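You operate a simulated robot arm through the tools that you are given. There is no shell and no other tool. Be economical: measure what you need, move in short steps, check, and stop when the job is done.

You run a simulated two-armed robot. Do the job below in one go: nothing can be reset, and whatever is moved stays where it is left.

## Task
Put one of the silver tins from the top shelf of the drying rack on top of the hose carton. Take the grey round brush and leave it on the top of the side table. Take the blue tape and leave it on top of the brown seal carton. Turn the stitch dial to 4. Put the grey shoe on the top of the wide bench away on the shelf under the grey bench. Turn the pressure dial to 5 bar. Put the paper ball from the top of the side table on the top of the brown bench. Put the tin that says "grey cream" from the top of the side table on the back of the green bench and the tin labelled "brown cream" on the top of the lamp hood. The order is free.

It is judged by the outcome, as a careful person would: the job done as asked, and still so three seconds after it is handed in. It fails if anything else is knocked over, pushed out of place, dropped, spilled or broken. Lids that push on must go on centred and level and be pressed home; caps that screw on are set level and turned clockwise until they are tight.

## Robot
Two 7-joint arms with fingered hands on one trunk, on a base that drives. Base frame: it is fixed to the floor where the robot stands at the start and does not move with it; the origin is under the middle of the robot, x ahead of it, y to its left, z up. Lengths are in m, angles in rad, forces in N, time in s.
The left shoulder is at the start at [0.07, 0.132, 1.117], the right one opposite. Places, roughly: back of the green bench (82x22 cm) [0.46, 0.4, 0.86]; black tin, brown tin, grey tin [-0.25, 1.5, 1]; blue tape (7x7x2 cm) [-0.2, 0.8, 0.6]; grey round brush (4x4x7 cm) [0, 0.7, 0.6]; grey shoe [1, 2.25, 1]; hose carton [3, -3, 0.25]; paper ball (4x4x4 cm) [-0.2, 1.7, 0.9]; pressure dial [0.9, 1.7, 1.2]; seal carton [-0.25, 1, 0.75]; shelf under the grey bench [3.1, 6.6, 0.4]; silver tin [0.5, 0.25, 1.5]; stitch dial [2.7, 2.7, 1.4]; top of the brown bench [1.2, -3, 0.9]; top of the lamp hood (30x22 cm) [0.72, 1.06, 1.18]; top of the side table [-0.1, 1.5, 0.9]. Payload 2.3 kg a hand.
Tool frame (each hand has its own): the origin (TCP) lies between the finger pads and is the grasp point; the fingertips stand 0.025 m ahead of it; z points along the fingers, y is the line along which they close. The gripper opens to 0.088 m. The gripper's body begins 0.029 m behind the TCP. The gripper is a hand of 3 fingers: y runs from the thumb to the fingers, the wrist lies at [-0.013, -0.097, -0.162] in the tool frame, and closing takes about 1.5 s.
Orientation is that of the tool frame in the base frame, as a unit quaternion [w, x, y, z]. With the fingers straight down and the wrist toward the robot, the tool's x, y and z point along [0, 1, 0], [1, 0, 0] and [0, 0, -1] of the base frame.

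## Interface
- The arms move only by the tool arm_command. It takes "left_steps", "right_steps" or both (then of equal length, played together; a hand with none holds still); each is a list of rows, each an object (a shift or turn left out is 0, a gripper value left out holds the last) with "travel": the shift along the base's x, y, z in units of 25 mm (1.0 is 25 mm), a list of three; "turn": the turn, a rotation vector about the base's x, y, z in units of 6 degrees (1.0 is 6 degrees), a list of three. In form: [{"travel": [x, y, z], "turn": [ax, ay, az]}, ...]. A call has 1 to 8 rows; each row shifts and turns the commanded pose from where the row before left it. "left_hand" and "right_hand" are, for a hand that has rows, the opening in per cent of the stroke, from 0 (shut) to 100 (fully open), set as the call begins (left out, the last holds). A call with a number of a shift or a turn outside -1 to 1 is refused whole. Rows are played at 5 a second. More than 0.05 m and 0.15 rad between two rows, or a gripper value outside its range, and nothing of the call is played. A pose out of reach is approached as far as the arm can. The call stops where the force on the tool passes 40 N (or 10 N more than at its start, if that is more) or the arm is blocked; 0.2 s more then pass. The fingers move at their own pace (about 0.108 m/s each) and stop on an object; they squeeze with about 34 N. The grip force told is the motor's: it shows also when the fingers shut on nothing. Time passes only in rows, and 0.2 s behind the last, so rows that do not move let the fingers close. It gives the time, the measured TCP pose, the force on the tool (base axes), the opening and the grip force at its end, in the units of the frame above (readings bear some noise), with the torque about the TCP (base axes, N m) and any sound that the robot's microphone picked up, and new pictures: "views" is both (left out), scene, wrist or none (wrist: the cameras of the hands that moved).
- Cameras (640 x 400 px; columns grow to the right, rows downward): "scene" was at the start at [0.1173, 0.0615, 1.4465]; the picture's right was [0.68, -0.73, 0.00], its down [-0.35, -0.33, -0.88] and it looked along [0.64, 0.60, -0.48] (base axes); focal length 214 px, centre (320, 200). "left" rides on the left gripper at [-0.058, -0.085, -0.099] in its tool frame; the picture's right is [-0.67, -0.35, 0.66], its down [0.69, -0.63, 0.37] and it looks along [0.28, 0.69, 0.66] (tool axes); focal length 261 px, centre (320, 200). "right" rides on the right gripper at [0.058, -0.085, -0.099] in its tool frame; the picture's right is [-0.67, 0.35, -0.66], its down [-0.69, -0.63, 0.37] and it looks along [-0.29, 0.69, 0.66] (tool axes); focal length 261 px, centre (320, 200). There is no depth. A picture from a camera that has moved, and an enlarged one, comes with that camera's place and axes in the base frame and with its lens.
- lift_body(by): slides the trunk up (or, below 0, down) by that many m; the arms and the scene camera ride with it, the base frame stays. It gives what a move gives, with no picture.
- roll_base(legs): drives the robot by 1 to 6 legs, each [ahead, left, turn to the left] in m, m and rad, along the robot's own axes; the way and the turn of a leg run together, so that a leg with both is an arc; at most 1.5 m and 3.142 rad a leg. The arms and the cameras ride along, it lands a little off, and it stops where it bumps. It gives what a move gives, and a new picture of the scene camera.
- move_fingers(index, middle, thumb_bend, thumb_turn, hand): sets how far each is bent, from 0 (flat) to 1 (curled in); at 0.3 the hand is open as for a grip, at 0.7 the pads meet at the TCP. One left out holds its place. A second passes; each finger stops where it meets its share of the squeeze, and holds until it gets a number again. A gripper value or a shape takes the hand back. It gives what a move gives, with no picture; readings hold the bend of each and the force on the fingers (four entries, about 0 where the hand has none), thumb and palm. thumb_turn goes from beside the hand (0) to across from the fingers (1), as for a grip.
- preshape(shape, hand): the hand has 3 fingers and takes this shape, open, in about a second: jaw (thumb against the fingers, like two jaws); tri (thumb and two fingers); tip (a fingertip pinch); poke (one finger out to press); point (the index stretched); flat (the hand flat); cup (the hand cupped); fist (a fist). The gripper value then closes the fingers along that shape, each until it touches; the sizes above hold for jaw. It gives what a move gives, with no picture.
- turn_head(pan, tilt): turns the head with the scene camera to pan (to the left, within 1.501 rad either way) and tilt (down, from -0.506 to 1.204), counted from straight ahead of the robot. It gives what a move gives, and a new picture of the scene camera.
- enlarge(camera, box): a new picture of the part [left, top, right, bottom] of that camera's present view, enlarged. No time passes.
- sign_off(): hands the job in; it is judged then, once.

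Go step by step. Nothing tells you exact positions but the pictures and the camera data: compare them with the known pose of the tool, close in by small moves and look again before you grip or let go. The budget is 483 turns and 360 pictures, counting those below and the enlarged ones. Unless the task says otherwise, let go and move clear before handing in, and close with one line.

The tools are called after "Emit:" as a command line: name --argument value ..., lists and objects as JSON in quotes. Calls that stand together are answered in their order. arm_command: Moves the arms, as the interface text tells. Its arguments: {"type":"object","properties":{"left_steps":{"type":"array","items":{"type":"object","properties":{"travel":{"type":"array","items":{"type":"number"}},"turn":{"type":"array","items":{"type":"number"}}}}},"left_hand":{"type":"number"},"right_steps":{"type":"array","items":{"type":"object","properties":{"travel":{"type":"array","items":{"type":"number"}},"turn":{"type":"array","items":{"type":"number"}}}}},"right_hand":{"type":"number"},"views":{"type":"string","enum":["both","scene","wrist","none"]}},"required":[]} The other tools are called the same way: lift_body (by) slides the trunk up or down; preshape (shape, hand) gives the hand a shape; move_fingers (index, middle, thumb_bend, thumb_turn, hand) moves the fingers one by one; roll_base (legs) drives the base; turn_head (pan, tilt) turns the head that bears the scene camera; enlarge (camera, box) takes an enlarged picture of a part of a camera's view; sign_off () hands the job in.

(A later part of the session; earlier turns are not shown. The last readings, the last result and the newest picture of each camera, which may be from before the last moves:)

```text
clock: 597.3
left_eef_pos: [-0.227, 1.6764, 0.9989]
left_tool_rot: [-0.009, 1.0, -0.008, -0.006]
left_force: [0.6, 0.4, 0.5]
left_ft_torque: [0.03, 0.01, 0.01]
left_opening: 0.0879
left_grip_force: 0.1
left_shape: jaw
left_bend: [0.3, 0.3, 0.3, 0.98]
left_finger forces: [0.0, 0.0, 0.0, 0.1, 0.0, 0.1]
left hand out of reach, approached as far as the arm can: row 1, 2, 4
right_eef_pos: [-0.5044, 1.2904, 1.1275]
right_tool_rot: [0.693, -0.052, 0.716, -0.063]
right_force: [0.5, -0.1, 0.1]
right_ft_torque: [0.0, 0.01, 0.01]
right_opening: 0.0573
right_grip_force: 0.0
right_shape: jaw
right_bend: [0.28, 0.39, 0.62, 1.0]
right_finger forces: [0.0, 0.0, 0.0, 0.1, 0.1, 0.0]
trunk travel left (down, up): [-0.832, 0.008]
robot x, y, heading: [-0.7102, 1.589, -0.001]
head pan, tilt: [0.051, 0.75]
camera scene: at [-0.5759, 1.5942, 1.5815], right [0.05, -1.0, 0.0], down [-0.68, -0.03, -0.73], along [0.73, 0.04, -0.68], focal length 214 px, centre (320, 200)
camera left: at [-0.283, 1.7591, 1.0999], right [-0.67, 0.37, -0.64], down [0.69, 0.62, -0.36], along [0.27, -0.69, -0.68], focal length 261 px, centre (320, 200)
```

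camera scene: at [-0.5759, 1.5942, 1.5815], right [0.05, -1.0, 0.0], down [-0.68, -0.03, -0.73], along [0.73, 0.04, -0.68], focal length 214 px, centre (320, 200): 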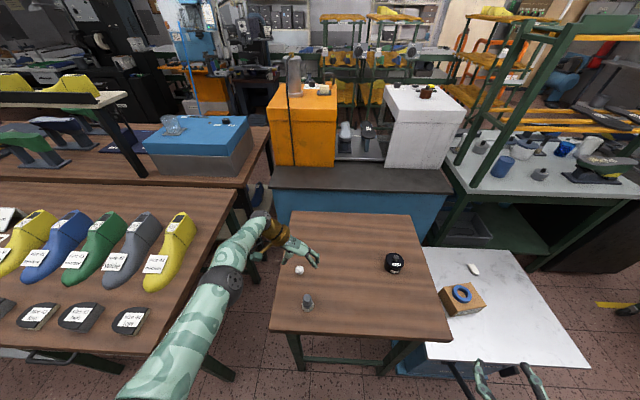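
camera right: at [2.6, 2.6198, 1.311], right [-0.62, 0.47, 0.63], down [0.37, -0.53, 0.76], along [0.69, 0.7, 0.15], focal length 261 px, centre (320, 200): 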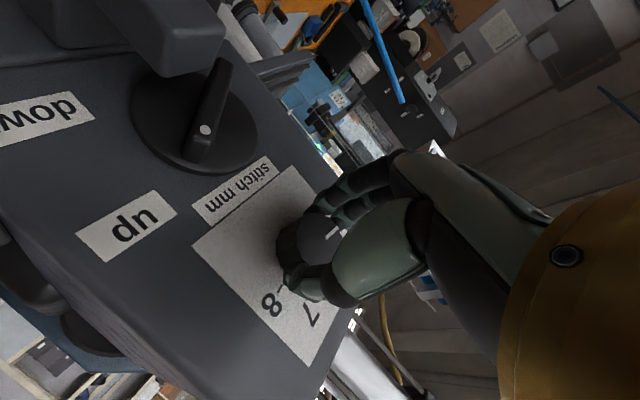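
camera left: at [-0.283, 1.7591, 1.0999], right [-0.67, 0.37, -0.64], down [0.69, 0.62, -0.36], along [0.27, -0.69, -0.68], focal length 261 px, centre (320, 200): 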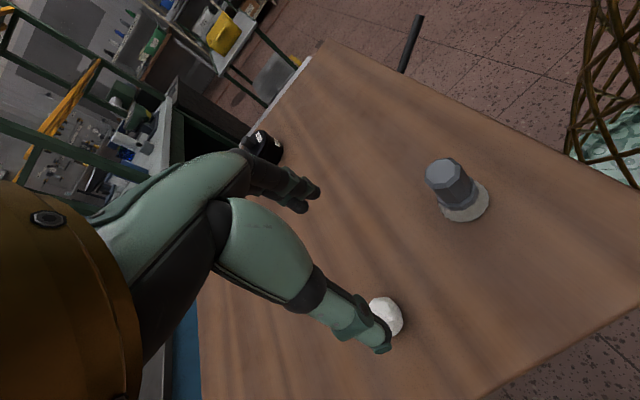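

Emit:
roll_base --legs '[[0.032, 0.012, 0]]'

Emit:
lift_body --by -0.07

Emit:
enlarge --camera "left" --box '[160, 150, 480, 350]'

```text
clock: 598.1
left_eef_pos: [-0.201, 1.6848, 1.0011]
left_tool_rot: [-0.009, 1.0, -0.007, -0.001]
left_force: [-0.3, 0.4, 0.7]
left_ft_torque: [-0.02, -0.01, -0.01]
left_opening: 0.088
left_grip_force: 0.0
left_shape: jaw
left_bend: [0.3, 0.3, 0.3, 0.98]
left_finger forces: [0.0, 0.0, 0.1, 0.1, 0.1, 0.1]
right_eef_pos: [-0.4792, 1.3003, 1.129]
right_tool_rot: [0.695, -0.051, 0.714, -0.062]
right_force: [-0.5, 0.0, 0.2]
right_ft_torque: [-0.03, -0.01, 0.01]
right_opening: 0.057
right_grip_force: 0.1
right_shape: jaw
right_bend: [0.28, 0.39, 0.62, 1.0]
right_finger forces: [0.1, 0.0, 0.0, 0.0, 0.0, 0.1]
trunk travel left (down, up): [-0.832, 0.008]
robot x, y, heading: [-0.6806, 1.6001, 0.0]
head pan, tilt: [0.051, 0.75]
camera scene: at [-0.5534, 1.6029, 1.5823], right [0.05, -1.0, 0.0], down [-0.68, -0.03, -0.74], along [0.73, 0.04, -0.68], focal length 214 px, centre (320, 200)
```

scene: 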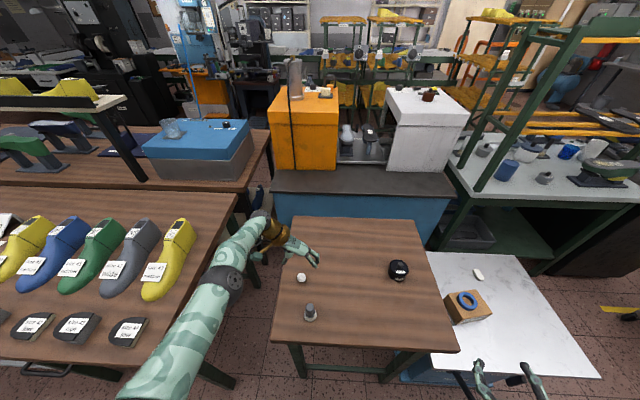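

```text
clock: 599.2
left_eef_pos: [-0.196, 1.6881, 0.9288]
left_tool_rot: [-0.009, 1.0, -0.008, -0.005]
left_force: [-0.5, -0.1, 0.1]
left_ft_torque: [-0.01, 0.0, -0.01]
left_opening: 0.0876
left_grip_force: 0.1
left_shape: jaw
left_bend: [0.3, 0.3, 0.3, 0.98]
left_finger forces: [0.0, 0.0, 0.1, 0.1, 0.0, 0.1]
right_eef_pos: [-0.4751, 1.3014, 1.057]
right_tool_rot: [0.693, -0.052, 0.716, -0.064]
right_force: [-0.3, -0.5, -0.3]
right_ft_torque: [-0.02, -0.01, 0.0]
right_opening: 0.0571
right_grip_force: 0.1
right_shape: jaw
right_bend: [0.28, 0.39, 0.62, 1.0]
right_finger forces: [0.0, 0.1, 0.1, 0.0, 0.1, 0.0]
trunk travel left (down, up): [-0.762, 0.078]
robot x, y, heading: [-0.6773, 1.6033, -0.0]
head pan, tilt: [0.051, 0.75]
```

```text
2.00 times, centred on (320, 250) of left
camera zoom: at [-0.2519, 1.7709, 1.0303], right [-0.67, 0.37, -0.64], down [0.69, 0.62, -0.36], along [0.27, -0.69, -0.68], focal length 521 px, centre (320, 100)
```

zoom: 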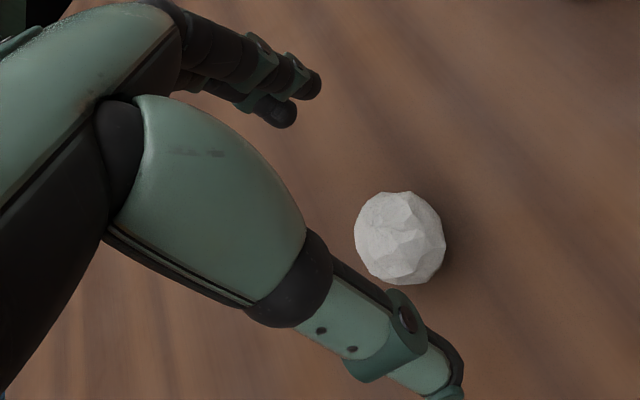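

Emit:
arm_command --left_steps '[{"travel": [0.1, 0, -0.8]}, {"travel": [0, 0, -0.6]}, {"travel": [0, 0, 0]}]' --views "none"

Emit:
enlarge --camera "scene" --box '[260, 235, 380, 310]'

```text
clock: 600.0
left_eef_pos: [-0.2059, 1.6842, 0.8987]
left_tool_rot: [-0.008, 1.0, -0.009, -0.004]
left_force: [0.4, 0.7, 0.5]
left_ft_torque: [-0.04, -0.01, -0.02]
left_opening: 0.0876
left_grip_force: 0.0
left_shape: jaw
left_bend: [0.3, 0.3, 0.3, 0.98]
left_finger forces: [0.0, 0.1, 0.1, 0.0, 0.0, 0.1]
left hand out of reach, approached as far as the arm can: row 1, 2
right_eef_pos: [-0.4744, 1.3022, 1.0586]
right_tool_rot: [0.693, -0.052, 0.716, -0.064]
right_force: [0.9, -0.1, 0.7]
right_ft_torque: [-0.05, -0.01, -0.01]
right_opening: 0.0571
right_grip_force: 0.0
right_shape: jaw
right_bend: [0.28, 0.39, 0.62, 1.0]
right_finger forces: [0.0, 0.1, 0.0, 0.1, 0.0, 0.0]
trunk travel left (down, up): [-0.762, 0.078]
robot x, y, heading: [-0.6778, 1.605, -0.002]
head pan, tilt: [0.051, 0.75]
```

```text
5.33 times, centred on (320, 272) of scene
camera zoom: at [-0.5451, 1.6061, 1.5115], right [0.05, -1.0, 0.0], down [-0.68, -0.03, -0.73], along [0.73, 0.04, -0.68], focal length 1144 px, centre (320, -187)
```

zoom: 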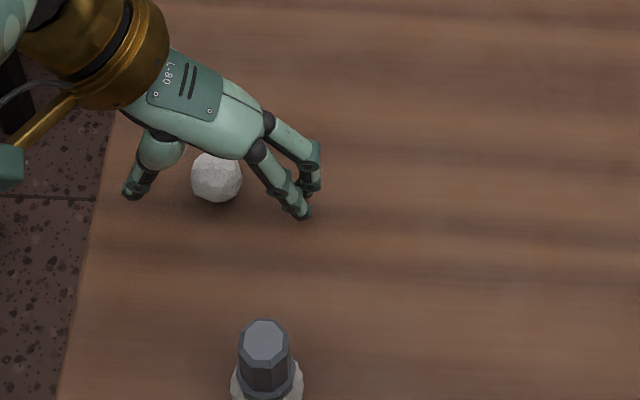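

The ball is ~1.2 cm ahead of the finger line. I nudge the base forward and re-check.

Emit:
roll_base --legs '[[0.013, 0.002, 0]]'

Emit:
enlarge --camera "scene" --box '[260, 235, 380, 310]'

```text
clock: 600.8
left_eef_pos: [-0.1956, 1.6866, 0.9011]
left_tool_rot: [-0.01, 1.0, -0.009, -0.003]
left_force: [-0.4, 0.2, 1.2]
left_ft_torque: [0.0, 0.02, 0.01]
left_opening: 0.0877
left_grip_force: 0.1
left_shape: jaw
left_bend: [0.3, 0.3, 0.3, 0.98]
left_finger forces: [0.1, 0.0, 0.0, 0.1, 0.0, 0.1]
right_eef_pos: [-0.4641, 1.3039, 1.0581]
right_tool_rot: [0.694, -0.052, 0.715, -0.063]
right_force: [-0.4, 0.0, 0.7]
right_ft_torque: [0.0, -0.02, 0.0]
right_opening: 0.0572
right_grip_force: 0.0
right_shape: jaw
right_bend: [0.28, 0.39, 0.62, 1.0]
right_finger forces: [0.1, 0.0, 0.0, 0.0, 0.0, 0.0]
trunk travel left (down, up): [-0.762, 0.078]
robot x, y, heading: [-0.6664, 1.6024, -0.0]
head pan, tilt: [0.051, 0.75]
camera scene: at [-0.5355, 1.6075, 1.5119], right [0.05, -1.0, 0.0], down [-0.68, -0.03, -0.73], along [0.73, 0.04, -0.68], focal length 214 px, centre (320, 200)
```

scene: 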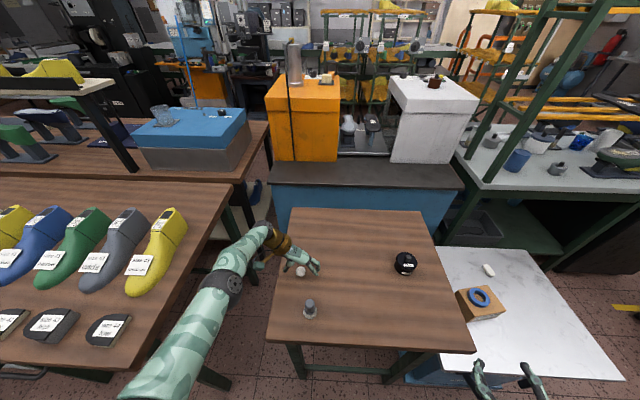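

```text
5.33 times, centred on (320, 272) of scene
camera zoom: at [-0.5355, 1.6075, 1.5119], right [0.05, -1.0, 0.0], down [-0.68, -0.03, -0.73], along [0.73, 0.04, -0.68], focal length 1144 px, centre (320, -187)
```

zoom: 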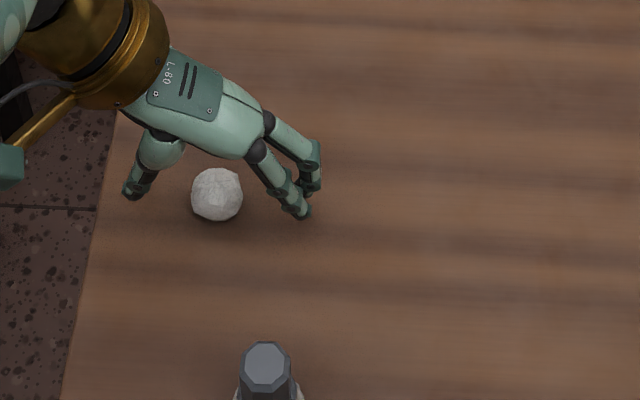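

Aligned. I lower 8 mm with the trunk and close.

Emit:
lift_body --by -0.008

Emit:
arm_command --left_steps '[{"travel": [0, 0, 0]}, {"travel": [0, 0, 0]}, {"travel": [0, 0, 0]}, {"travel": [0, 0, 0]}]' --left_hand 35 --views "wrist"

Emit:
enlarge --camera "scene" --box '[260, 235, 380, 310]'

```text
clock: 601.3
left_eef_pos: [-0.1928, 1.687, 0.8921]
left_tool_rot: [-0.009, 1.0, -0.008, -0.005]
left_force: [0.4, -0.3, -0.1]
left_ft_torque: [0.04, 0.04, -0.02]
left_opening: 0.0878
left_grip_force: 0.0
left_shape: jaw
left_bend: [0.3, 0.3, 0.3, 0.98]
left_finger forces: [0.1, 0.0, 0.0, 0.0, 0.0, 0.0]
right_eef_pos: [-0.4617, 1.3035, 1.0498]
right_tool_rot: [0.693, -0.051, 0.716, -0.063]
right_force: [0.0, -0.5, 0.3]
right_ft_torque: [0.01, -0.01, 0.01]
right_opening: 0.057
right_grip_force: 0.1
right_shape: jaw
right_bend: [0.28, 0.39, 0.62, 1.0]
right_finger forces: [0.0, 0.0, 0.0, 0.0, 0.0, 0.0]
trunk travel left (down, up): [-0.754, 0.086]
robot x, y, heading: [-0.6667, 1.6032, -0.003]
head pan, tilt: [0.051, 0.75]
```

```text
clock: 602.3
left_eef_pos: [-0.1914, 1.6859, 0.8913]
left_tool_rot: [-0.008, 1.0, -0.009, -0.004]
left_force: [-0.4, 0.8, -0.6]
left_ft_torque: [-0.02, -0.01, 0.0]
left_opening: 0.0313
left_grip_force: 0.0
left_shape: jaw
left_bend: [0.74, 0.51, 0.73, 1.0]
left_finger forces: [0.0, 0.0, 0.0, 0.0, 0.1, 0.0]
right_eef_pos: [-0.4618, 1.3042, 1.0492]
right_tool_rot: [0.693, -0.052, 0.716, -0.064]
right_force: [-0.6, -0.2, 0.6]
right_ft_torque: [0.03, -0.01, 0.03]
right_opening: 0.0572
right_grip_force: 0.0
right_shape: jaw
right_bend: [0.28, 0.39, 0.62, 1.0]
right_finger forces: [0.1, 0.0, 0.0, 0.0, 0.1, 0.1]
trunk travel left (down, up): [-0.754, 0.086]
robot x, y, heading: [-0.6666, 1.6011, -0.002]
head pan, tilt: [0.051, 0.75]
camera left: at [-0.2479, 1.7704, 0.9923], right [-0.67, 0.37, -0.64], down [0.69, 0.62, -0.36], along [0.27, -0.69, -0.68], focal length 261 px, centre (320, 200)
```

left: 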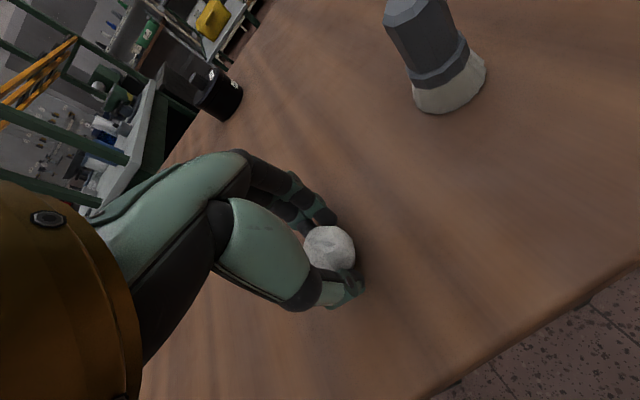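

```text
5.33 times, centred on (320, 272) of scene
camera zoom: at [-0.5316, 1.6081, 1.5035], right [0.05, -1.0, 0.0], down [-0.68, -0.03, -0.73], along [0.73, 0.04, -0.68], focal length 1144 px, centre (320, -187)
```

zoom: 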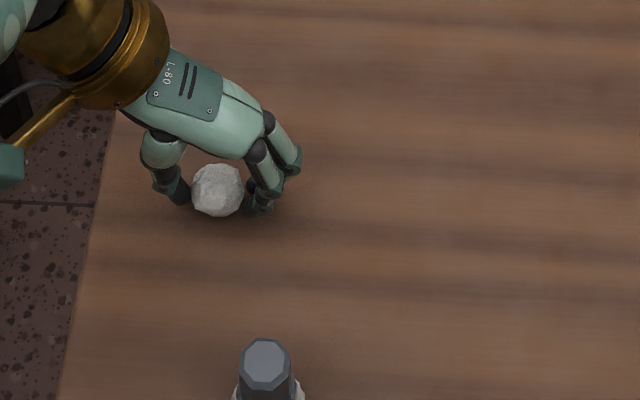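

Emit:
arm_command --left_steps '[{"travel": [0, 0, 0]}, {"travel": [0, 0, 0]}, {"travel": [0, 0, 0]}]' --left_hand 18 --views "wrist"

```text
clock: 603.1
left_eef_pos: [-0.1921, 1.6863, 0.8917]
left_tool_rot: [-0.009, 1.0, -0.009, -0.004]
left_force: [0.7, 0.4, 2.8]
left_ft_torque: [-0.01, 0.0, 0.01]
left_opening: 0.0228
left_grip_force: 34.0
left_shape: jaw
left_bend: [0.74, 0.55, 0.74, 1.0]
left_finger forces: [20.0, 9.7, 0.1, 0.0, 30.5, 0.1]
right_eef_pos: [-0.4615, 1.304, 1.0497]
right_tool_rot: [0.694, -0.052, 0.716, -0.063]
right_force: [0.4, 1.3, -0.6]
right_ft_torque: [0.0, -0.01, 0.01]
right_opening: 0.0569
right_grip_force: 0.0
right_shape: jaw
right_bend: [0.28, 0.39, 0.62, 1.0]
right_finger forces: [0.0, 0.0, 0.0, 0.1, 0.0, 0.0]
trunk travel left (down, up): [-0.754, 0.086]
robot x, y, heading: [-0.6636, 1.6007, -0.001]
head pan, tilt: [0.051, 0.75]
camera left: at [-0.2482, 1.7705, 0.9926], right [-0.67, 0.37, -0.64], down [0.69, 0.62, -0.36], along [0.27, -0.69, -0.68], focal length 261 px, centre (320, 200)
```

left: 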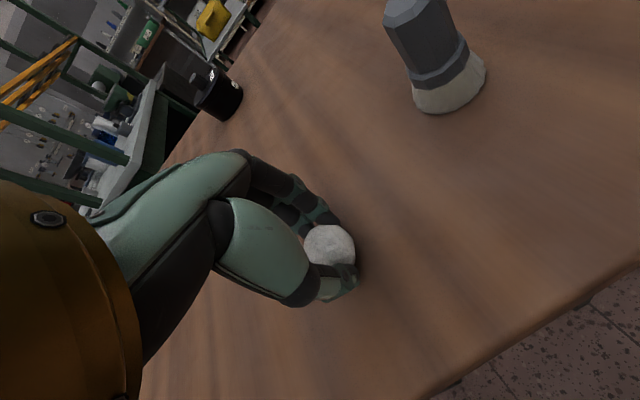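

The ball is gripped by thumb and both fingers. I lift with the trunk and check.

Emit:
lift_body --by 0.08

Emit:
enlarge --camera "left" --box '[160, 100, 480, 300]'

```text
clock: 604.3
left_eef_pos: [-0.1931, 1.6849, 0.9719]
left_tool_rot: [-0.009, 1.0, -0.009, -0.005]
left_force: [-0.3, -0.3, -0.5]
left_ft_torque: [-0.02, 0.0, 0.01]
left_opening: 0.0228
left_grip_force: 34.3
left_shape: jaw
left_bend: [0.74, 0.55, 0.74, 1.0]
left_finger forces: [19.7, 9.3, 0.0, 0.1, 29.9, 0.1]
right_eef_pos: [-0.4615, 1.3037, 1.1291]
right_tool_rot: [0.693, -0.052, 0.717, -0.063]
right_force: [0.0, 0.1, 0.3]
right_ft_torque: [-0.03, -0.01, 0.0]
right_opening: 0.0571
right_grip_force: 0.1
right_shape: jaw
right_bend: [0.28, 0.39, 0.62, 1.0]
right_finger forces: [0.1, 0.0, 0.1, 0.0, 0.0, 0.1]
trunk travel left (down, up): [-0.834, 0.006]
robot x, y, heading: [-0.6622, 1.6032, -0.002]
head pan, tilt: [0.051, 0.75]
```

```text
2.00 times, centred on (320, 200) of left
camera zoom: at [-0.2479, 1.7704, 1.0724], right [-0.67, 0.37, -0.64], down [0.69, 0.62, -0.36], along [0.27, -0.69, -0.68], focal length 521 px, centre (320, 200)
```

zoom: 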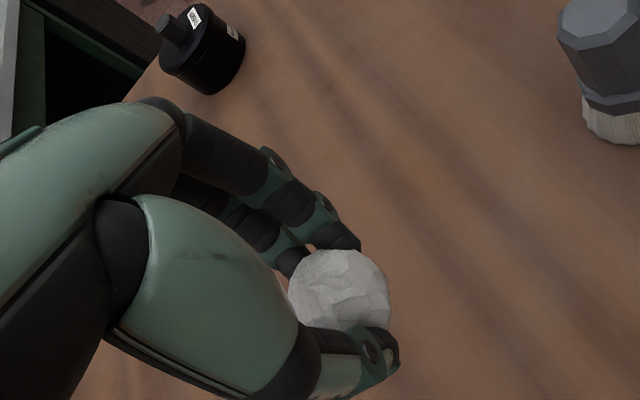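

Held. Before backing out over the brush I raise the hand further.

Emit:
arm_command --left_steps '[{"travel": [0, 0.2, 1]}, {"travel": [0, 0.2, 1]}, {"travel": [0, 0.2, 1]}, {"travel": [0, 0, 1]}, {"travel": [0, 0, 0]}]' --views "none"

Emit:
roll_base --legs '[[-0.45, 0, 0], [0, -1.45, 0], [0, -1.4, 0], [0, -0.7, 0]]'

```text
clock: 605.5
left_eef_pos: [-0.1907, 1.7021, 1.0705]
left_tool_rot: [-0.009, 1.0, -0.008, -0.005]
left_force: [-0.2, 0.3, 0.6]
left_ft_torque: [-0.01, -0.02, 0.03]
left_opening: 0.0226
left_grip_force: 33.8
left_shape: jaw
left_bend: [0.74, 0.55, 0.74, 1.0]
left_finger forces: [19.8, 9.6, 0.0, 0.0, 29.8, 0.0]
right_eef_pos: [-0.4617, 1.3036, 1.129]
right_tool_rot: [0.693, -0.052, 0.716, -0.064]
right_force: [0.1, 0.4, 0.0]
right_ft_torque: [-0.02, 0.0, 0.01]
right_opening: 0.0575
right_grip_force: 0.0
right_shape: jaw
right_bend: [0.28, 0.39, 0.62, 1.0]
right_finger forces: [0.1, 0.1, 0.0, 0.0, 0.0, 0.1]
trunk travel left (down, up): [-0.834, 0.006]
robot x, y, heading: [-0.6647, 1.6057, -0.005]
head pan, tilt: [0.051, 0.75]
```

```text
clock: 625.1
left_eef_pos: [-0.723, -1.8655, 1.071]
left_tool_rot: [-0.008, 1.0, -0.021, -0.004]
left_force: [-0.4, 0.3, 0.9]
left_ft_torque: [0.02, 0.0, -0.02]
left_opening: 0.0227
left_grip_force: 34.1
left_shape: jaw
left_bend: [0.74, 0.55, 0.74, 1.0]
left_finger forces: [20.0, 9.5, 0.1, 0.0, 29.9, 0.0]
right_eef_pos: [-1.0038, -2.2562, 1.1308]
right_tool_rot: [0.693, -0.043, 0.716, -0.073]
right_force: [0.2, -0.5, -0.5]
right_ft_torque: [-0.04, 0.02, 0.01]
right_opening: 0.0571
right_grip_force: 0.0
right_shape: jaw
right_bend: [0.28, 0.39, 0.62, 1.0]
right_finger forces: [0.0, 0.0, 0.1, 0.1, 0.0, 0.1]
trunk travel left (down, up): [-0.834, 0.006]
robot x, y, heading: [-1.1977, -1.9495, -0.025]
head pan, tilt: [0.051, 0.75]
camera scene: at [-1.0662, -1.9505, 1.5835], right [0.02, -1.0, 0.0], down [-0.68, -0.02, -0.73], along [0.73, 0.02, -0.68], focal length 214 px, centre (320, 200)
```

scene: 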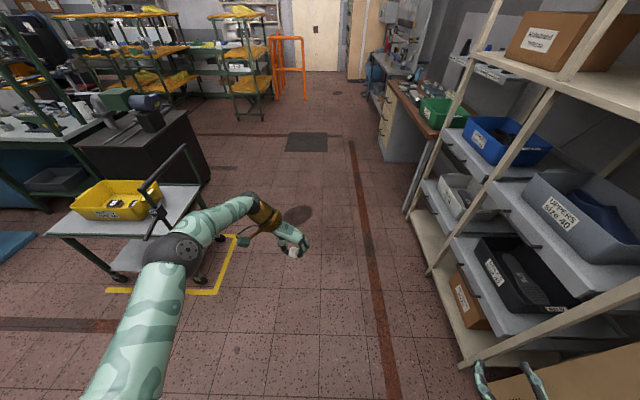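

Emit:
roll_base --legs '[[0, 0.2, 0.025], [1.4, 0, 0], [0.9, 0, 0], [0, 0, -1.57]]'

Emit:
turn_head --pan 0.0 --tilt 0.5

```text
clock: 641.3
left_eef_pos: [1.1768, -2.2291, 1.0719]
left_tool_rot: [0.01, -0.701, 0.713, -0.003]
left_force: [-0.1, -0.6, 0.4]
left_ft_torque: [0.02, -0.02, -0.02]
left_opening: 0.0225
left_grip_force: 33.8
left_shape: jaw
left_bend: [0.74, 0.55, 0.74, 1.0]
left_finger forces: [19.7, 9.9, 0.0, 0.0, 29.9, 0.1]
right_eef_pos: [0.779, -1.9583, 1.1285]
right_tool_rot: [0.446, 0.469, 0.544, -0.534]
right_force: [-0.1, -0.2, 0.3]
right_ft_torque: [0.0, 0.02, -0.03]
right_opening: 0.0571
right_grip_force: 0.0
right_shape: jaw
right_bend: [0.28, 0.39, 0.62, 1.0]
right_finger forces: [0.0, 0.0, 0.0, 0.0, 0.0, 0.0]
trunk travel left (down, up): [-0.834, 0.006]
robot x, y, heading: [1.0832, -1.7518, -1.571]
head pan, tilt: [0.051, 0.75]
camera scene: at [1.0846, -1.888, 1.5835], right [-1.0, -0.05, 0.0], down [-0.03, 0.68, -0.73], along [0.04, -0.73, -0.68], focal length 214 px, centre (320, 200)
```

scene: 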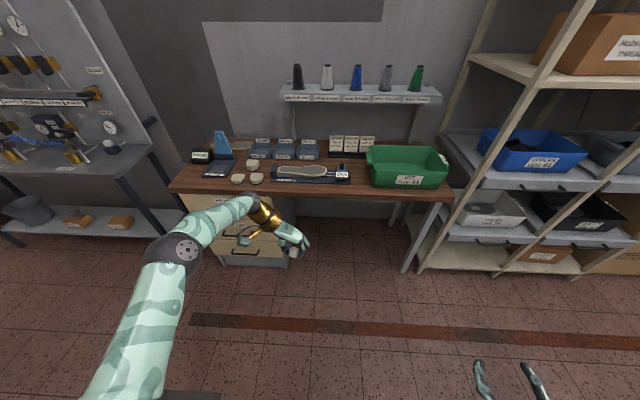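

```text
clock: 642.1
left_eef_pos: [1.1768, -2.2274, 1.0715]
left_tool_rot: [0.009, -0.702, 0.712, -0.003]
left_force: [-0.3, -0.5, 0.5]
left_ft_torque: [0.01, 0.01, -0.02]
left_opening: 0.0227
left_grip_force: 34.1
left_shape: jaw
left_bend: [0.74, 0.55, 0.74, 1.0]
left_finger forces: [19.7, 9.8, 0.0, 0.0, 29.8, 0.1]
right_eef_pos: [0.7788, -1.9589, 1.1299]
right_tool_rot: [0.446, 0.469, 0.544, -0.535]
right_force: [0.1, 0.0, -0.1]
right_ft_torque: [-0.05, 0.0, -0.01]
right_opening: 0.0573
right_grip_force: 0.0
right_shape: jaw
right_bend: [0.28, 0.39, 0.62, 1.0]
right_finger forces: [0.0, 0.1, 0.1, 0.0, 0.1, 0.1]
trunk travel left (down, up): [-0.834, 0.006]
robot x, y, heading: [1.075, -1.7524, -1.565]
head pan, tilt: [0.0, 0.499]
camera scene: at [1.0801, -1.8961, 1.6054], right [-1.0, 0.0, 0.0], down [0.0, 0.48, -0.88], along [0.0, -0.88, -0.48], focal length 214 px, centre (320, 200)
```

scene: 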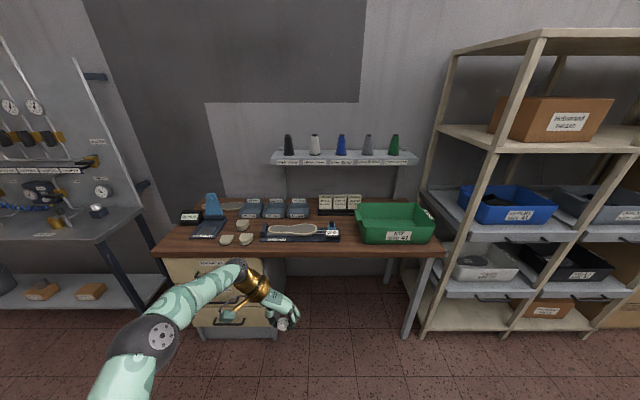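

Emit:
enlarge --camera "scene" --box '[150, 170, 450, 270]'

```text
2.13 times, centred on (300, 220) of scene
camera zoom: at [1.0801, -1.8961, 1.6054], right [-1.0, 0.0, 0.0], down [0.0, 0.48, -0.88], along [0.0, -0.88, -0.48], focal length 458 px, centre (363, 157)
```

zoom: 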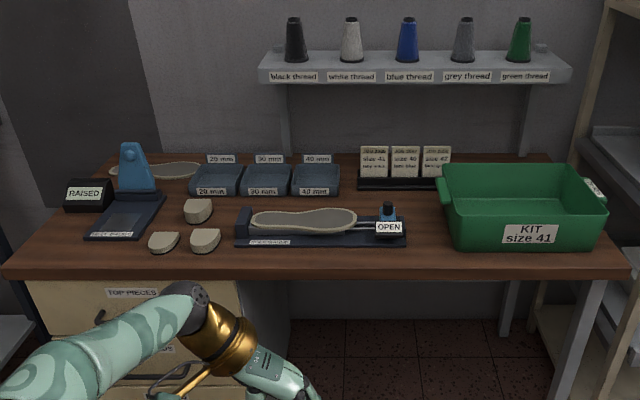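

A free strip lies at the front left of the brown bench, around (1.68, −2.725). I line up and approach.

Emit:
roll_base --legs '[[0, 0.5, -0.006], [0.4, 0, 0]]'

Emit:
turn_head --pan 0.1 --tilt 0.75

```text
clock: 647.1
left_eef_pos: [1.666, -2.6341, 1.072]
left_tool_rot: [0.009, -0.698, 0.716, -0.003]
left_force: [0.4, 0.1, -0.1]
left_ft_torque: [-0.06, 0.01, 0.0]
left_opening: 0.0224
left_grip_force: 33.5
left_shape: jaw
left_bend: [0.74, 0.55, 0.74, 1.0]
left_finger forces: [19.8, 9.8, 0.1, 0.1, 29.8, 0.1]
right_eef_pos: [1.2716, -2.3586, 1.13]
right_tool_rot: [0.443, 0.472, 0.54, -0.538]
right_force: [-1.3, -0.3, 0.4]
right_ft_torque: [-0.05, -0.03, -0.03]
right_opening: 0.0573
right_grip_force: 0.0
right_shape: jaw
right_bend: [0.28, 0.39, 0.62, 1.0]
right_finger forces: [0.0, 0.1, 0.0, 0.1, 0.0, 0.1]
trunk travel left (down, up): [-0.834, 0.006]
robot x, y, heading: [1.5755, -2.16, -1.588]
head pan, tilt: [0.0, 0.499]
camera scene: at [1.5738, -2.3, 1.6057], right [-1.0, 0.01, 0.0], down [0.01, 0.48, -0.88], along [-0.01, -0.88, -0.48], focal length 214 px, centre (320, 200)
```

scene: 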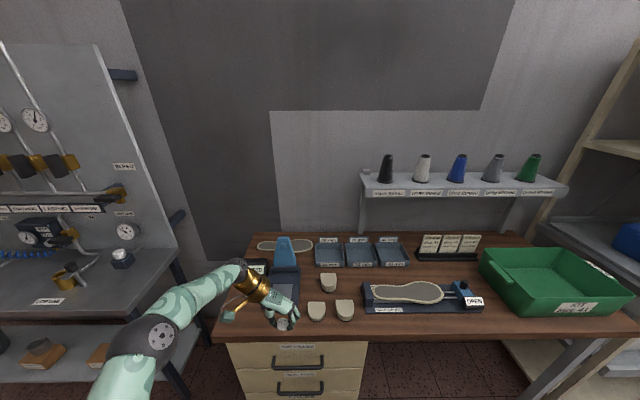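

```text
clock: 647.9
left_eef_pos: [1.667, -2.6372, 1.0709]
left_tool_rot: [0.01, -0.698, 0.716, -0.003]
left_force: [-0.2, -0.9, 0.9]
left_ft_torque: [-0.02, -0.04, 0.03]
left_opening: 0.0225
left_grip_force: 34.0
left_shape: jaw
left_bend: [0.74, 0.55, 0.74, 1.0]
left_finger forces: [19.6, 9.8, 0.1, 0.0, 29.7, 0.1]
right_eef_pos: [1.2715, -2.3614, 1.1295]
right_tool_rot: [0.442, 0.473, 0.54, -0.538]
right_force: [0.5, 0.0, -0.6]
right_ft_torque: [0.0, 0.02, 0.02]
right_opening: 0.0571
right_grip_force: 0.1
right_shape: jaw
right_bend: [0.28, 0.39, 0.62, 1.0]
right_finger forces: [0.0, 0.0, 0.1, 0.0, 0.0, 0.0]
trunk travel left (down, up): [-0.834, 0.006]
robot x, y, heading: [1.5745, -2.1594, -1.583]
head pan, tilt: [0.099, 0.75]
camera scene: at [1.582, -2.2945, 1.5835], right [-1.0, -0.09, 0.0], down [-0.06, 0.68, -0.73], along [0.06, -0.73, -0.68], focal length 214 px, centre (320, 200)
```

scene: 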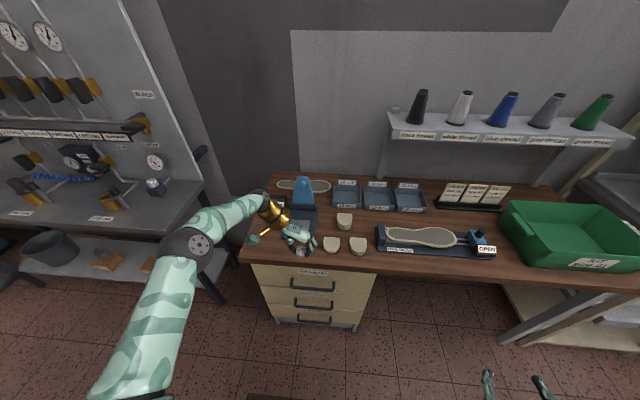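

Emit:
enlarge --camera "scene" --box '[230, 170, 390, 270]'

Emit:
enlarge --camera "left" --box '[0, 0, 640, 400]'

```text
4.00 times, centred on (310, 220) of scene
camera zoom: at [1.582, -2.2945, 1.5835], right [-1.0, -0.09, 0.0], down [-0.06, 0.68, -0.73], along [0.06, -0.73, -0.68], focal length 858 px, centre (360, 120)
```

zoom: 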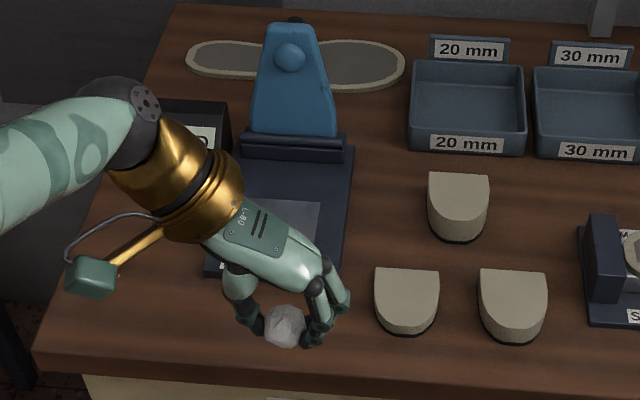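

```text
1.00 times, centred on (320, 200) of left (not enlarged: the box is as wide or as high as the picture)
camera zoom: at [1.7512, -2.582, 1.1726], right [0.38, 0.67, -0.64], down [0.62, -0.7, -0.36], along [-0.69, -0.26, -0.68], focal length 261 px, centre (320, 200)
```

zoom: 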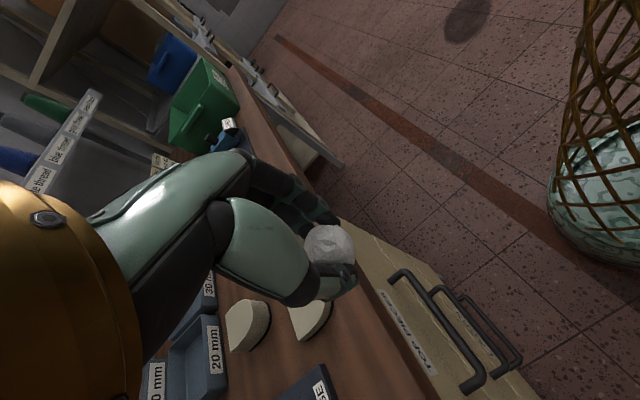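

Emit:
roll_base --legs '[[0.095, 0.042, 0]]'

Emit:
arm_command --left_steps '[{"travel": [0, 0, -1]}, {"travel": [0, 0, -1]}, {"travel": [0, 0, -1]}, {"travel": [0, 0, -1]}, {"travel": [0, 0, 0]}]' --views "wrist"

Emit:
enlarge --camera "scene" --box '[230, 190, 390, 290]'

```text
clock: 649.1
left_eef_pos: [1.7064, -2.7276, 1.0719]
left_tool_rot: [0.008, -0.698, 0.716, -0.005]
left_force: [0.3, -1.2, 0.7]
left_ft_torque: [-0.02, -0.02, -0.01]
left_opening: 0.0225
left_grip_force: 33.7
left_shape: jaw
left_bend: [0.74, 0.55, 0.74, 1.0]
left_finger forces: [19.7, 9.8, 0.0, 0.0, 29.8, 0.1]
right_eef_pos: [1.311, -2.4532, 1.1293]
right_tool_rot: [0.443, 0.472, 0.54, -0.538]
right_force: [-0.5, 0.5, 0.7]
right_ft_torque: [0.02, -0.03, -0.01]
right_opening: 0.0571
right_grip_force: 0.0
right_shape: jaw
right_bend: [0.28, 0.39, 0.62, 1.0]
right_finger forces: [0.0, 0.0, 0.1, 0.0, 0.0, 0.0]
trunk travel left (down, up): [-0.834, 0.006]
robot x, y, heading: [1.6155, -2.2556, -1.584]
head pan, tilt: [0.099, 0.75]
camera scene: at [1.6199, -2.3845, 1.584], right [-1.0, -0.09, 0.0], down [-0.06, 0.68, -0.73], along [0.07, -0.73, -0.68], focal length 214 px, centre (320, 200)
```

scene: 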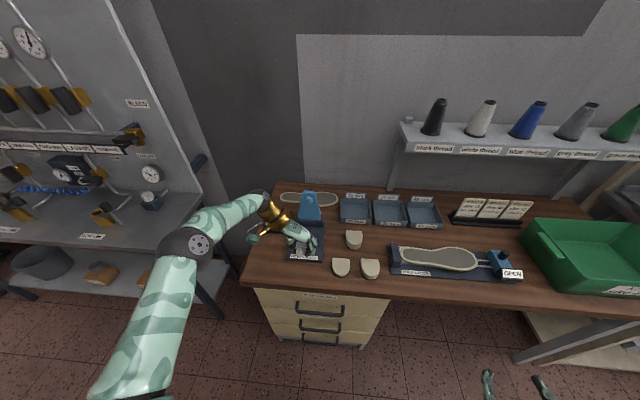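

```text
clock: 650.3
left_eef_pos: [1.707, -2.7295, 0.9729]
left_tool_rot: [0.009, -0.697, 0.717, -0.004]
left_force: [-0.6, 0.0, 0.3]
left_ft_torque: [0.0, -0.02, -0.02]
left_opening: 0.0226
left_grip_force: 34.0
left_shape: jaw
left_bend: [0.74, 0.55, 0.74, 1.0]
left_finger forces: [19.7, 9.9, 0.1, 0.1, 29.7, 0.0]
right_eef_pos: [1.3121, -2.4565, 1.1296]
right_tool_rot: [0.442, 0.472, 0.541, -0.537]
right_force: [-0.1, 0.7, -0.3]
right_ft_torque: [0.0, 0.04, -0.02]
right_opening: 0.0573
right_grip_force: 0.0
right_shape: jaw
right_bend: [0.28, 0.39, 0.62, 1.0]
right_finger forces: [0.1, 0.0, 0.0, 0.0, 0.0, 0.0]
trunk travel left (down, up): [-0.834, 0.006]
robot x, y, heading: [1.6152, -2.2545, -1.58]
head pan, tilt: [0.099, 0.75]
camera left: at [1.7907, -2.6764, 1.0736], right [0.38, 0.67, -0.64], down [0.62, -0.7, -0.36], along [-0.69, -0.26, -0.68], focal length 261 px, centre (320, 200)
```

left: 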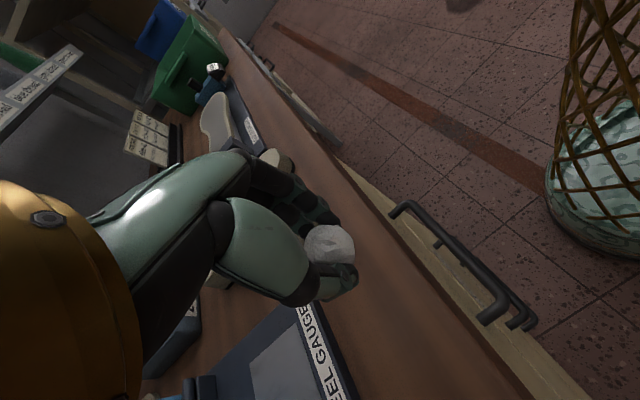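

```text
4.00 times, centred on (310, 240) of scene
camera zoom: at [1.6221, -2.3896, 1.5836], right [-1.0, -0.09, 0.0], down [-0.06, 0.68, -0.73], along [0.06, -0.73, -0.68], focal length 858 px, centre (360, 40)
```

zoom: 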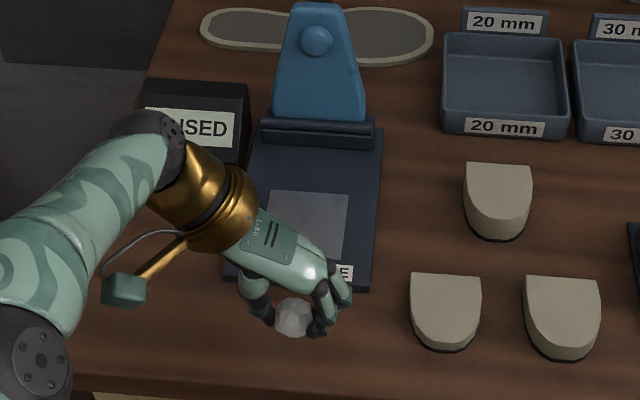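

The ball would land close to the front edge, so I move 2 cm further in, then lower to contact.

Emit:
arm_command --left_steps '[{"travel": [0, -0.85, 0]}, {"travel": [0, 0, -0.8]}, {"travel": [0, 0, -0.4]}, {"travel": [0, 0, 0]}]' --views "wrist"

Emit:
enlarge --camera "scene" --box '[250, 210, 350, 272]'

```text
clock: 651.3
left_eef_pos: [1.6997, -2.7233, 0.952]
left_tool_rot: [0.01, -0.698, 0.716, -0.003]
left_force: [-0.3, 0.2, -0.6]
left_ft_torque: [-0.03, -0.02, 0.02]
left_opening: 0.0226
left_grip_force: 33.9
left_shape: jaw
left_bend: [0.74, 0.55, 0.74, 1.0]
left_finger forces: [19.8, 9.9, 0.0, 0.1, 29.7, 0.0]
left hand out of reach, approached as far as the arm can: row 1, 2
right_eef_pos: [1.3117, -2.4573, 1.129]
right_tool_rot: [0.443, 0.472, 0.541, -0.538]
right_force: [0.6, 0.1, 0.4]
right_ft_torque: [0.01, -0.01, -0.03]
right_opening: 0.0572
right_grip_force: 0.0
right_shape: jaw
right_bend: [0.28, 0.39, 0.62, 1.0]
right_finger forces: [0.0, 0.1, 0.0, 0.1, 0.0, 0.0]
trunk travel left (down, up): [-0.834, 0.006]
robot x, y, heading: [1.6126, -2.2562, -1.584]
head pan, tilt: [0.099, 0.75]
camera left: at [1.7853, -2.6697, 1.0529], right [0.38, 0.67, -0.64], down [0.62, -0.7, -0.36], along [-0.69, -0.26, -0.68], focal length 261 px, centre (320, 200)
```

left: 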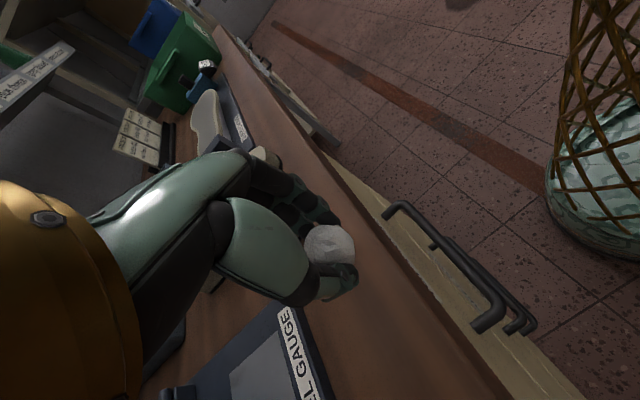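

```text
6.40 times, centred on (300, 241) of scene
camera zoom: at [1.6222, -2.3904, 1.5835], right [-1.0, -0.09, 0.0], down [-0.06, 0.68, -0.73], along [0.06, -0.73, -0.68], focal length 1373 px, centre (448, -62)
```

zoom: 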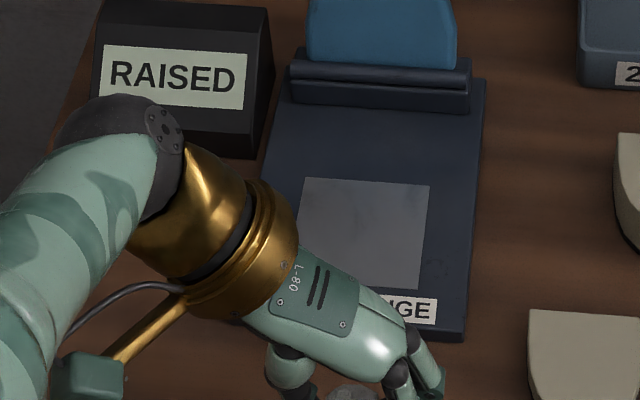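

I advance 3.5 cm with the base and lower with the trunk, which keeps the hand's position.

Emit:
roll_base --legs '[[0.036, 0, 0]]'

Emit:
lift_body --by -0.025

Emit:
enlarge --camera "scene" --box '[240, 210, 360, 285]'

Emit:
enlarge --camera "left" --box '[160, 100, 480, 300]'

```text
clock: 652.1
left_eef_pos: [1.7009, -2.7545, 0.9549]
left_tool_rot: [0.007, -0.697, 0.717, -0.005]
left_force: [0.5, 0.3, 0.2]
left_ft_torque: [0.0, 0.0, 0.01]
left_opening: 0.0227
left_grip_force: 34.0
left_shape: jaw
left_bend: [0.74, 0.55, 0.74, 1.0]
left_finger forces: [19.7, 10.0, 0.0, 0.0, 29.7, 0.0]
right_eef_pos: [1.3105, -2.4857, 1.1314]
right_tool_rot: [0.443, 0.471, 0.539, -0.539]
right_force: [0.2, 1.0, -0.3]
right_ft_torque: [-0.02, 0.01, -0.01]
right_opening: 0.057
right_grip_force: 0.0
right_shape: jaw
right_bend: [0.28, 0.39, 0.62, 1.0]
right_finger forces: [0.1, 0.0, 0.0, 0.0, 0.0, 0.1]
trunk travel left (down, up): [-0.834, 0.006]
robot x, y, heading: [1.6129, -2.2933, -1.582]
head pan, tilt: [0.099, 0.75]
camera scene: at [1.6223, -2.4169, 1.5844], right [-1.0, -0.09, 0.0], down [-0.06, 0.67, -0.74], along [0.06, -0.73, -0.68], focal length 214 px, centre (320, 200)
```

scene: 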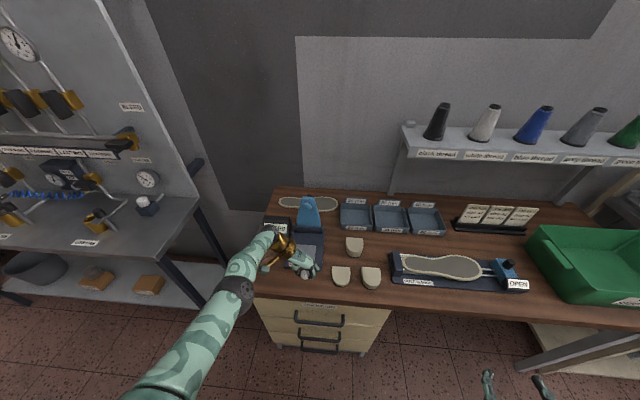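

```text
clock: 652.8
left_eef_pos: [1.7, -2.7598, 0.9273]
left_tool_rot: [0.009, -0.697, 0.717, -0.003]
left_force: [0.9, -0.3, -0.1]
left_ft_torque: [-0.01, -0.04, -0.01]
left_opening: 0.0224
left_grip_force: 34.4
left_shape: jaw
left_bend: [0.74, 0.55, 0.74, 1.0]
left_finger forces: [19.9, 9.9, 0.0, 0.0, 29.7, 0.0]
right_eef_pos: [1.3113, -2.4926, 1.1045]
right_tool_rot: [0.442, 0.473, 0.541, -0.537]
right_force: [-0.6, 0.5, -0.2]
right_ft_torque: [0.02, -0.02, 0.01]
right_opening: 0.057
right_grip_force: 0.1
right_shape: jaw
right_bend: [0.28, 0.39, 0.62, 1.0]
right_finger forces: [0.0, 0.0, 0.1, 0.0, 0.0, 0.0]
trunk travel left (down, up): [-0.809, 0.031]
robot x, y, heading: [1.6117, -2.2913, -1.584]
head pan, tilt: [0.099, 0.75]
```

```text
5.33 times, centred on (300, 248) of scene
camera zoom: at [1.622, -2.4252, 1.5585], right [-1.0, -0.09, 0.0], down [-0.06, 0.68, -0.73], along [0.06, -0.73, -0.68], focal length 1144 px, centre (427, -53)
```

zoom: 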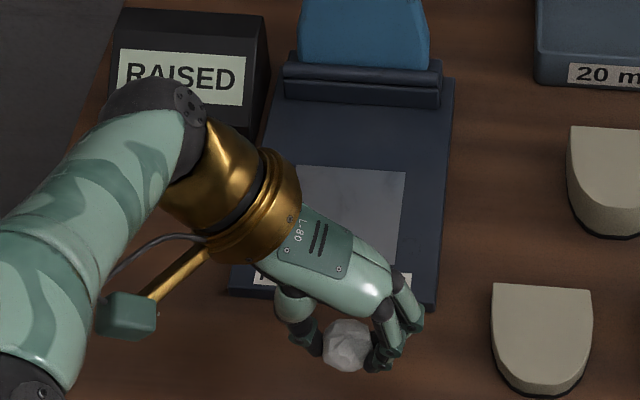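

```text
2.00 times, centred on (320, 200) of left
camera zoom: at [1.7848, -2.7051, 1.0282], right [0.38, 0.67, -0.64], down [0.62, -0.7, -0.36], along [-0.69, -0.26, -0.67], focal length 521 px, centre (320, 200)
```

zoom: 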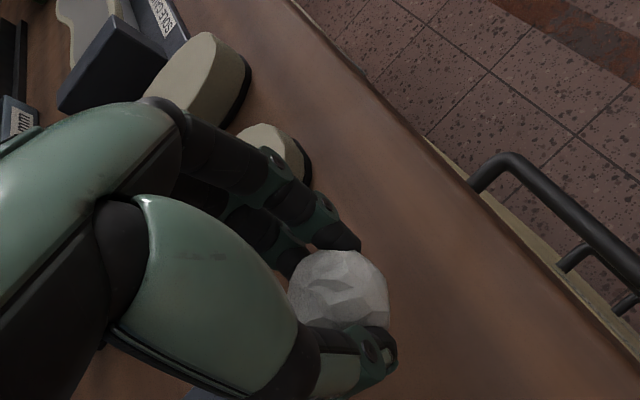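

Emit:
lift_body --by -0.012

Emit:
lift_body --by -0.008

```text
clock: 653.4
left_eef_pos: [1.7005, -2.7603, 0.9146]
left_tool_rot: [0.008, -0.697, 0.717, -0.003]
left_force: [0.4, 0.6, 0.3]
left_ft_torque: [-0.01, 0.01, 0.02]
left_opening: 0.0226
left_grip_force: 34.0
left_shape: jaw
left_bend: [0.74, 0.55, 0.74, 1.0]
left_finger forces: [19.8, 9.9, 0.0, 0.0, 29.7, 0.0]
right_eef_pos: [1.3119, -2.4939, 1.0928]
right_tool_rot: [0.442, 0.473, 0.541, -0.537]
right_force: [0.2, 0.1, -0.2]
right_ft_torque: [0.01, -0.01, 0.01]
right_opening: 0.0571
right_grip_force: 0.1
right_shape: jaw
right_bend: [0.28, 0.39, 0.62, 1.0]
right_finger forces: [0.0, 0.0, 0.0, 0.0, 0.0, 0.1]
trunk travel left (down, up): [-0.797, 0.043]
robot x, y, heading: [1.6132, -2.2886, -1.582]
head pan, tilt: [0.099, 0.75]
```

```text
clock: 654.0
left_eef_pos: [1.7001, -2.7599, 0.9061]
left_tool_rot: [0.009, -0.697, 0.717, -0.003]
left_force: [0.2, -0.4, 0.0]
left_ft_torque: [0.04, -0.05, -0.01]
left_opening: 0.0225
left_grip_force: 34.0
left_shape: jaw
left_bend: [0.74, 0.55, 0.74, 1.0]
left_finger forces: [19.8, 10.0, 0.0, 0.0, 29.7, 0.0]
right_eef_pos: [1.3117, -2.4938, 1.0852]
right_tool_rot: [0.443, 0.472, 0.54, -0.537]
right_force: [-0.4, 0.6, -0.2]
right_ft_torque: [-0.01, 0.0, 0.01]
right_opening: 0.057
right_grip_force: 0.1
right_shape: jaw
right_bend: [0.28, 0.39, 0.62, 1.0]
right_finger forces: [0.1, 0.0, 0.1, 0.1, 0.1, 0.0]
trunk travel left (down, up): [-0.789, 0.051]
robot x, y, heading: [1.6146, -2.2937, -1.582]
head pan, tilt: [0.099, 0.75]
```

Emit:
lift_body --by -0.008

Emit:
lift_body --by -0.006

Emit:
enlarge --camera "left" --box '[160, 100, 480, 300]'

```text
clock: 654.6
left_eef_pos: [1.7002, -2.7604, 0.8984]
left_tool_rot: [0.009, -0.697, 0.717, -0.002]
left_force: [-0.3, -0.2, 0.0]
left_ft_torque: [0.01, 0.01, -0.01]
left_opening: 0.0227
left_grip_force: 33.9
left_shape: jaw
left_bend: [0.74, 0.55, 0.74, 1.0]
left_finger forces: [19.8, 10.0, 0.0, 0.1, 29.7, 0.0]
right_eef_pos: [1.3115, -2.4928, 1.0758]
right_tool_rot: [0.443, 0.472, 0.541, -0.537]
right_force: [-0.6, 0.0, -0.8]
right_ft_torque: [-0.04, -0.02, 0.01]
right_opening: 0.0574
right_grip_force: 0.0
right_shape: jaw
right_bend: [0.28, 0.39, 0.62, 1.0]
right_finger forces: [0.1, 0.0, 0.1, 0.1, 0.0, 0.0]
trunk travel left (down, up): [-0.781, 0.059]
robot x, y, heading: [1.6132, -2.2904, -1.582]
head pan, tilt: [0.099, 0.75]
```

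```text
clock: 655.1
left_eef_pos: [1.7008, -2.7605, 0.893]
left_tool_rot: [0.009, -0.697, 0.717, -0.003]
left_force: [-0.7, -1.8, -0.2]
left_ft_torque: [0.01, -0.04, -0.02]
left_opening: 0.0227
left_grip_force: 34.0
left_shape: jaw
left_bend: [0.74, 0.55, 0.74, 1.0]
left_finger forces: [19.8, 10.0, 0.0, 0.0, 29.7, 0.1]
right_eef_pos: [1.3119, -2.4944, 1.0704]
right_tool_rot: [0.442, 0.472, 0.541, -0.537]
right_force: [-0.2, -0.1, -0.4]
right_ft_torque: [-0.01, 0.03, 0.05]
right_opening: 0.0572
right_grip_force: 0.1
right_shape: jaw
right_bend: [0.28, 0.39, 0.62, 1.0]
right_finger forces: [0.0, 0.0, 0.0, 0.0, 0.0, 0.0]
trunk travel left (down, up): [-0.775, 0.065]
robot x, y, heading: [1.6144, -2.2947, -1.584]
head pan, tilt: [0.099, 0.75]
```

```text
2.00 times, centred on (320, 200) of left
camera zoom: at [1.7848, -2.706, 0.9938], right [0.38, 0.67, -0.64], down [0.62, -0.7, -0.36], along [-0.69, -0.26, -0.68], focal length 521 px, centre (320, 200)
```

zoom: 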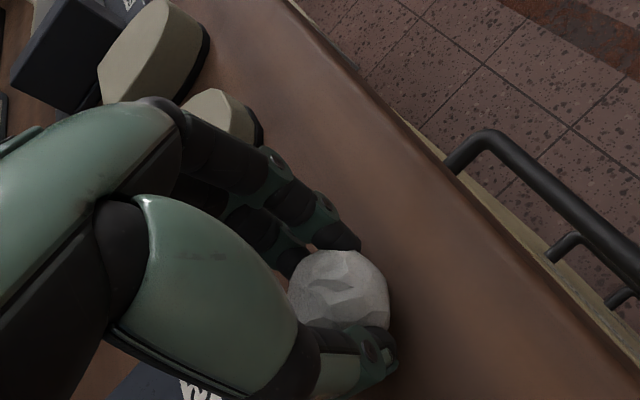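

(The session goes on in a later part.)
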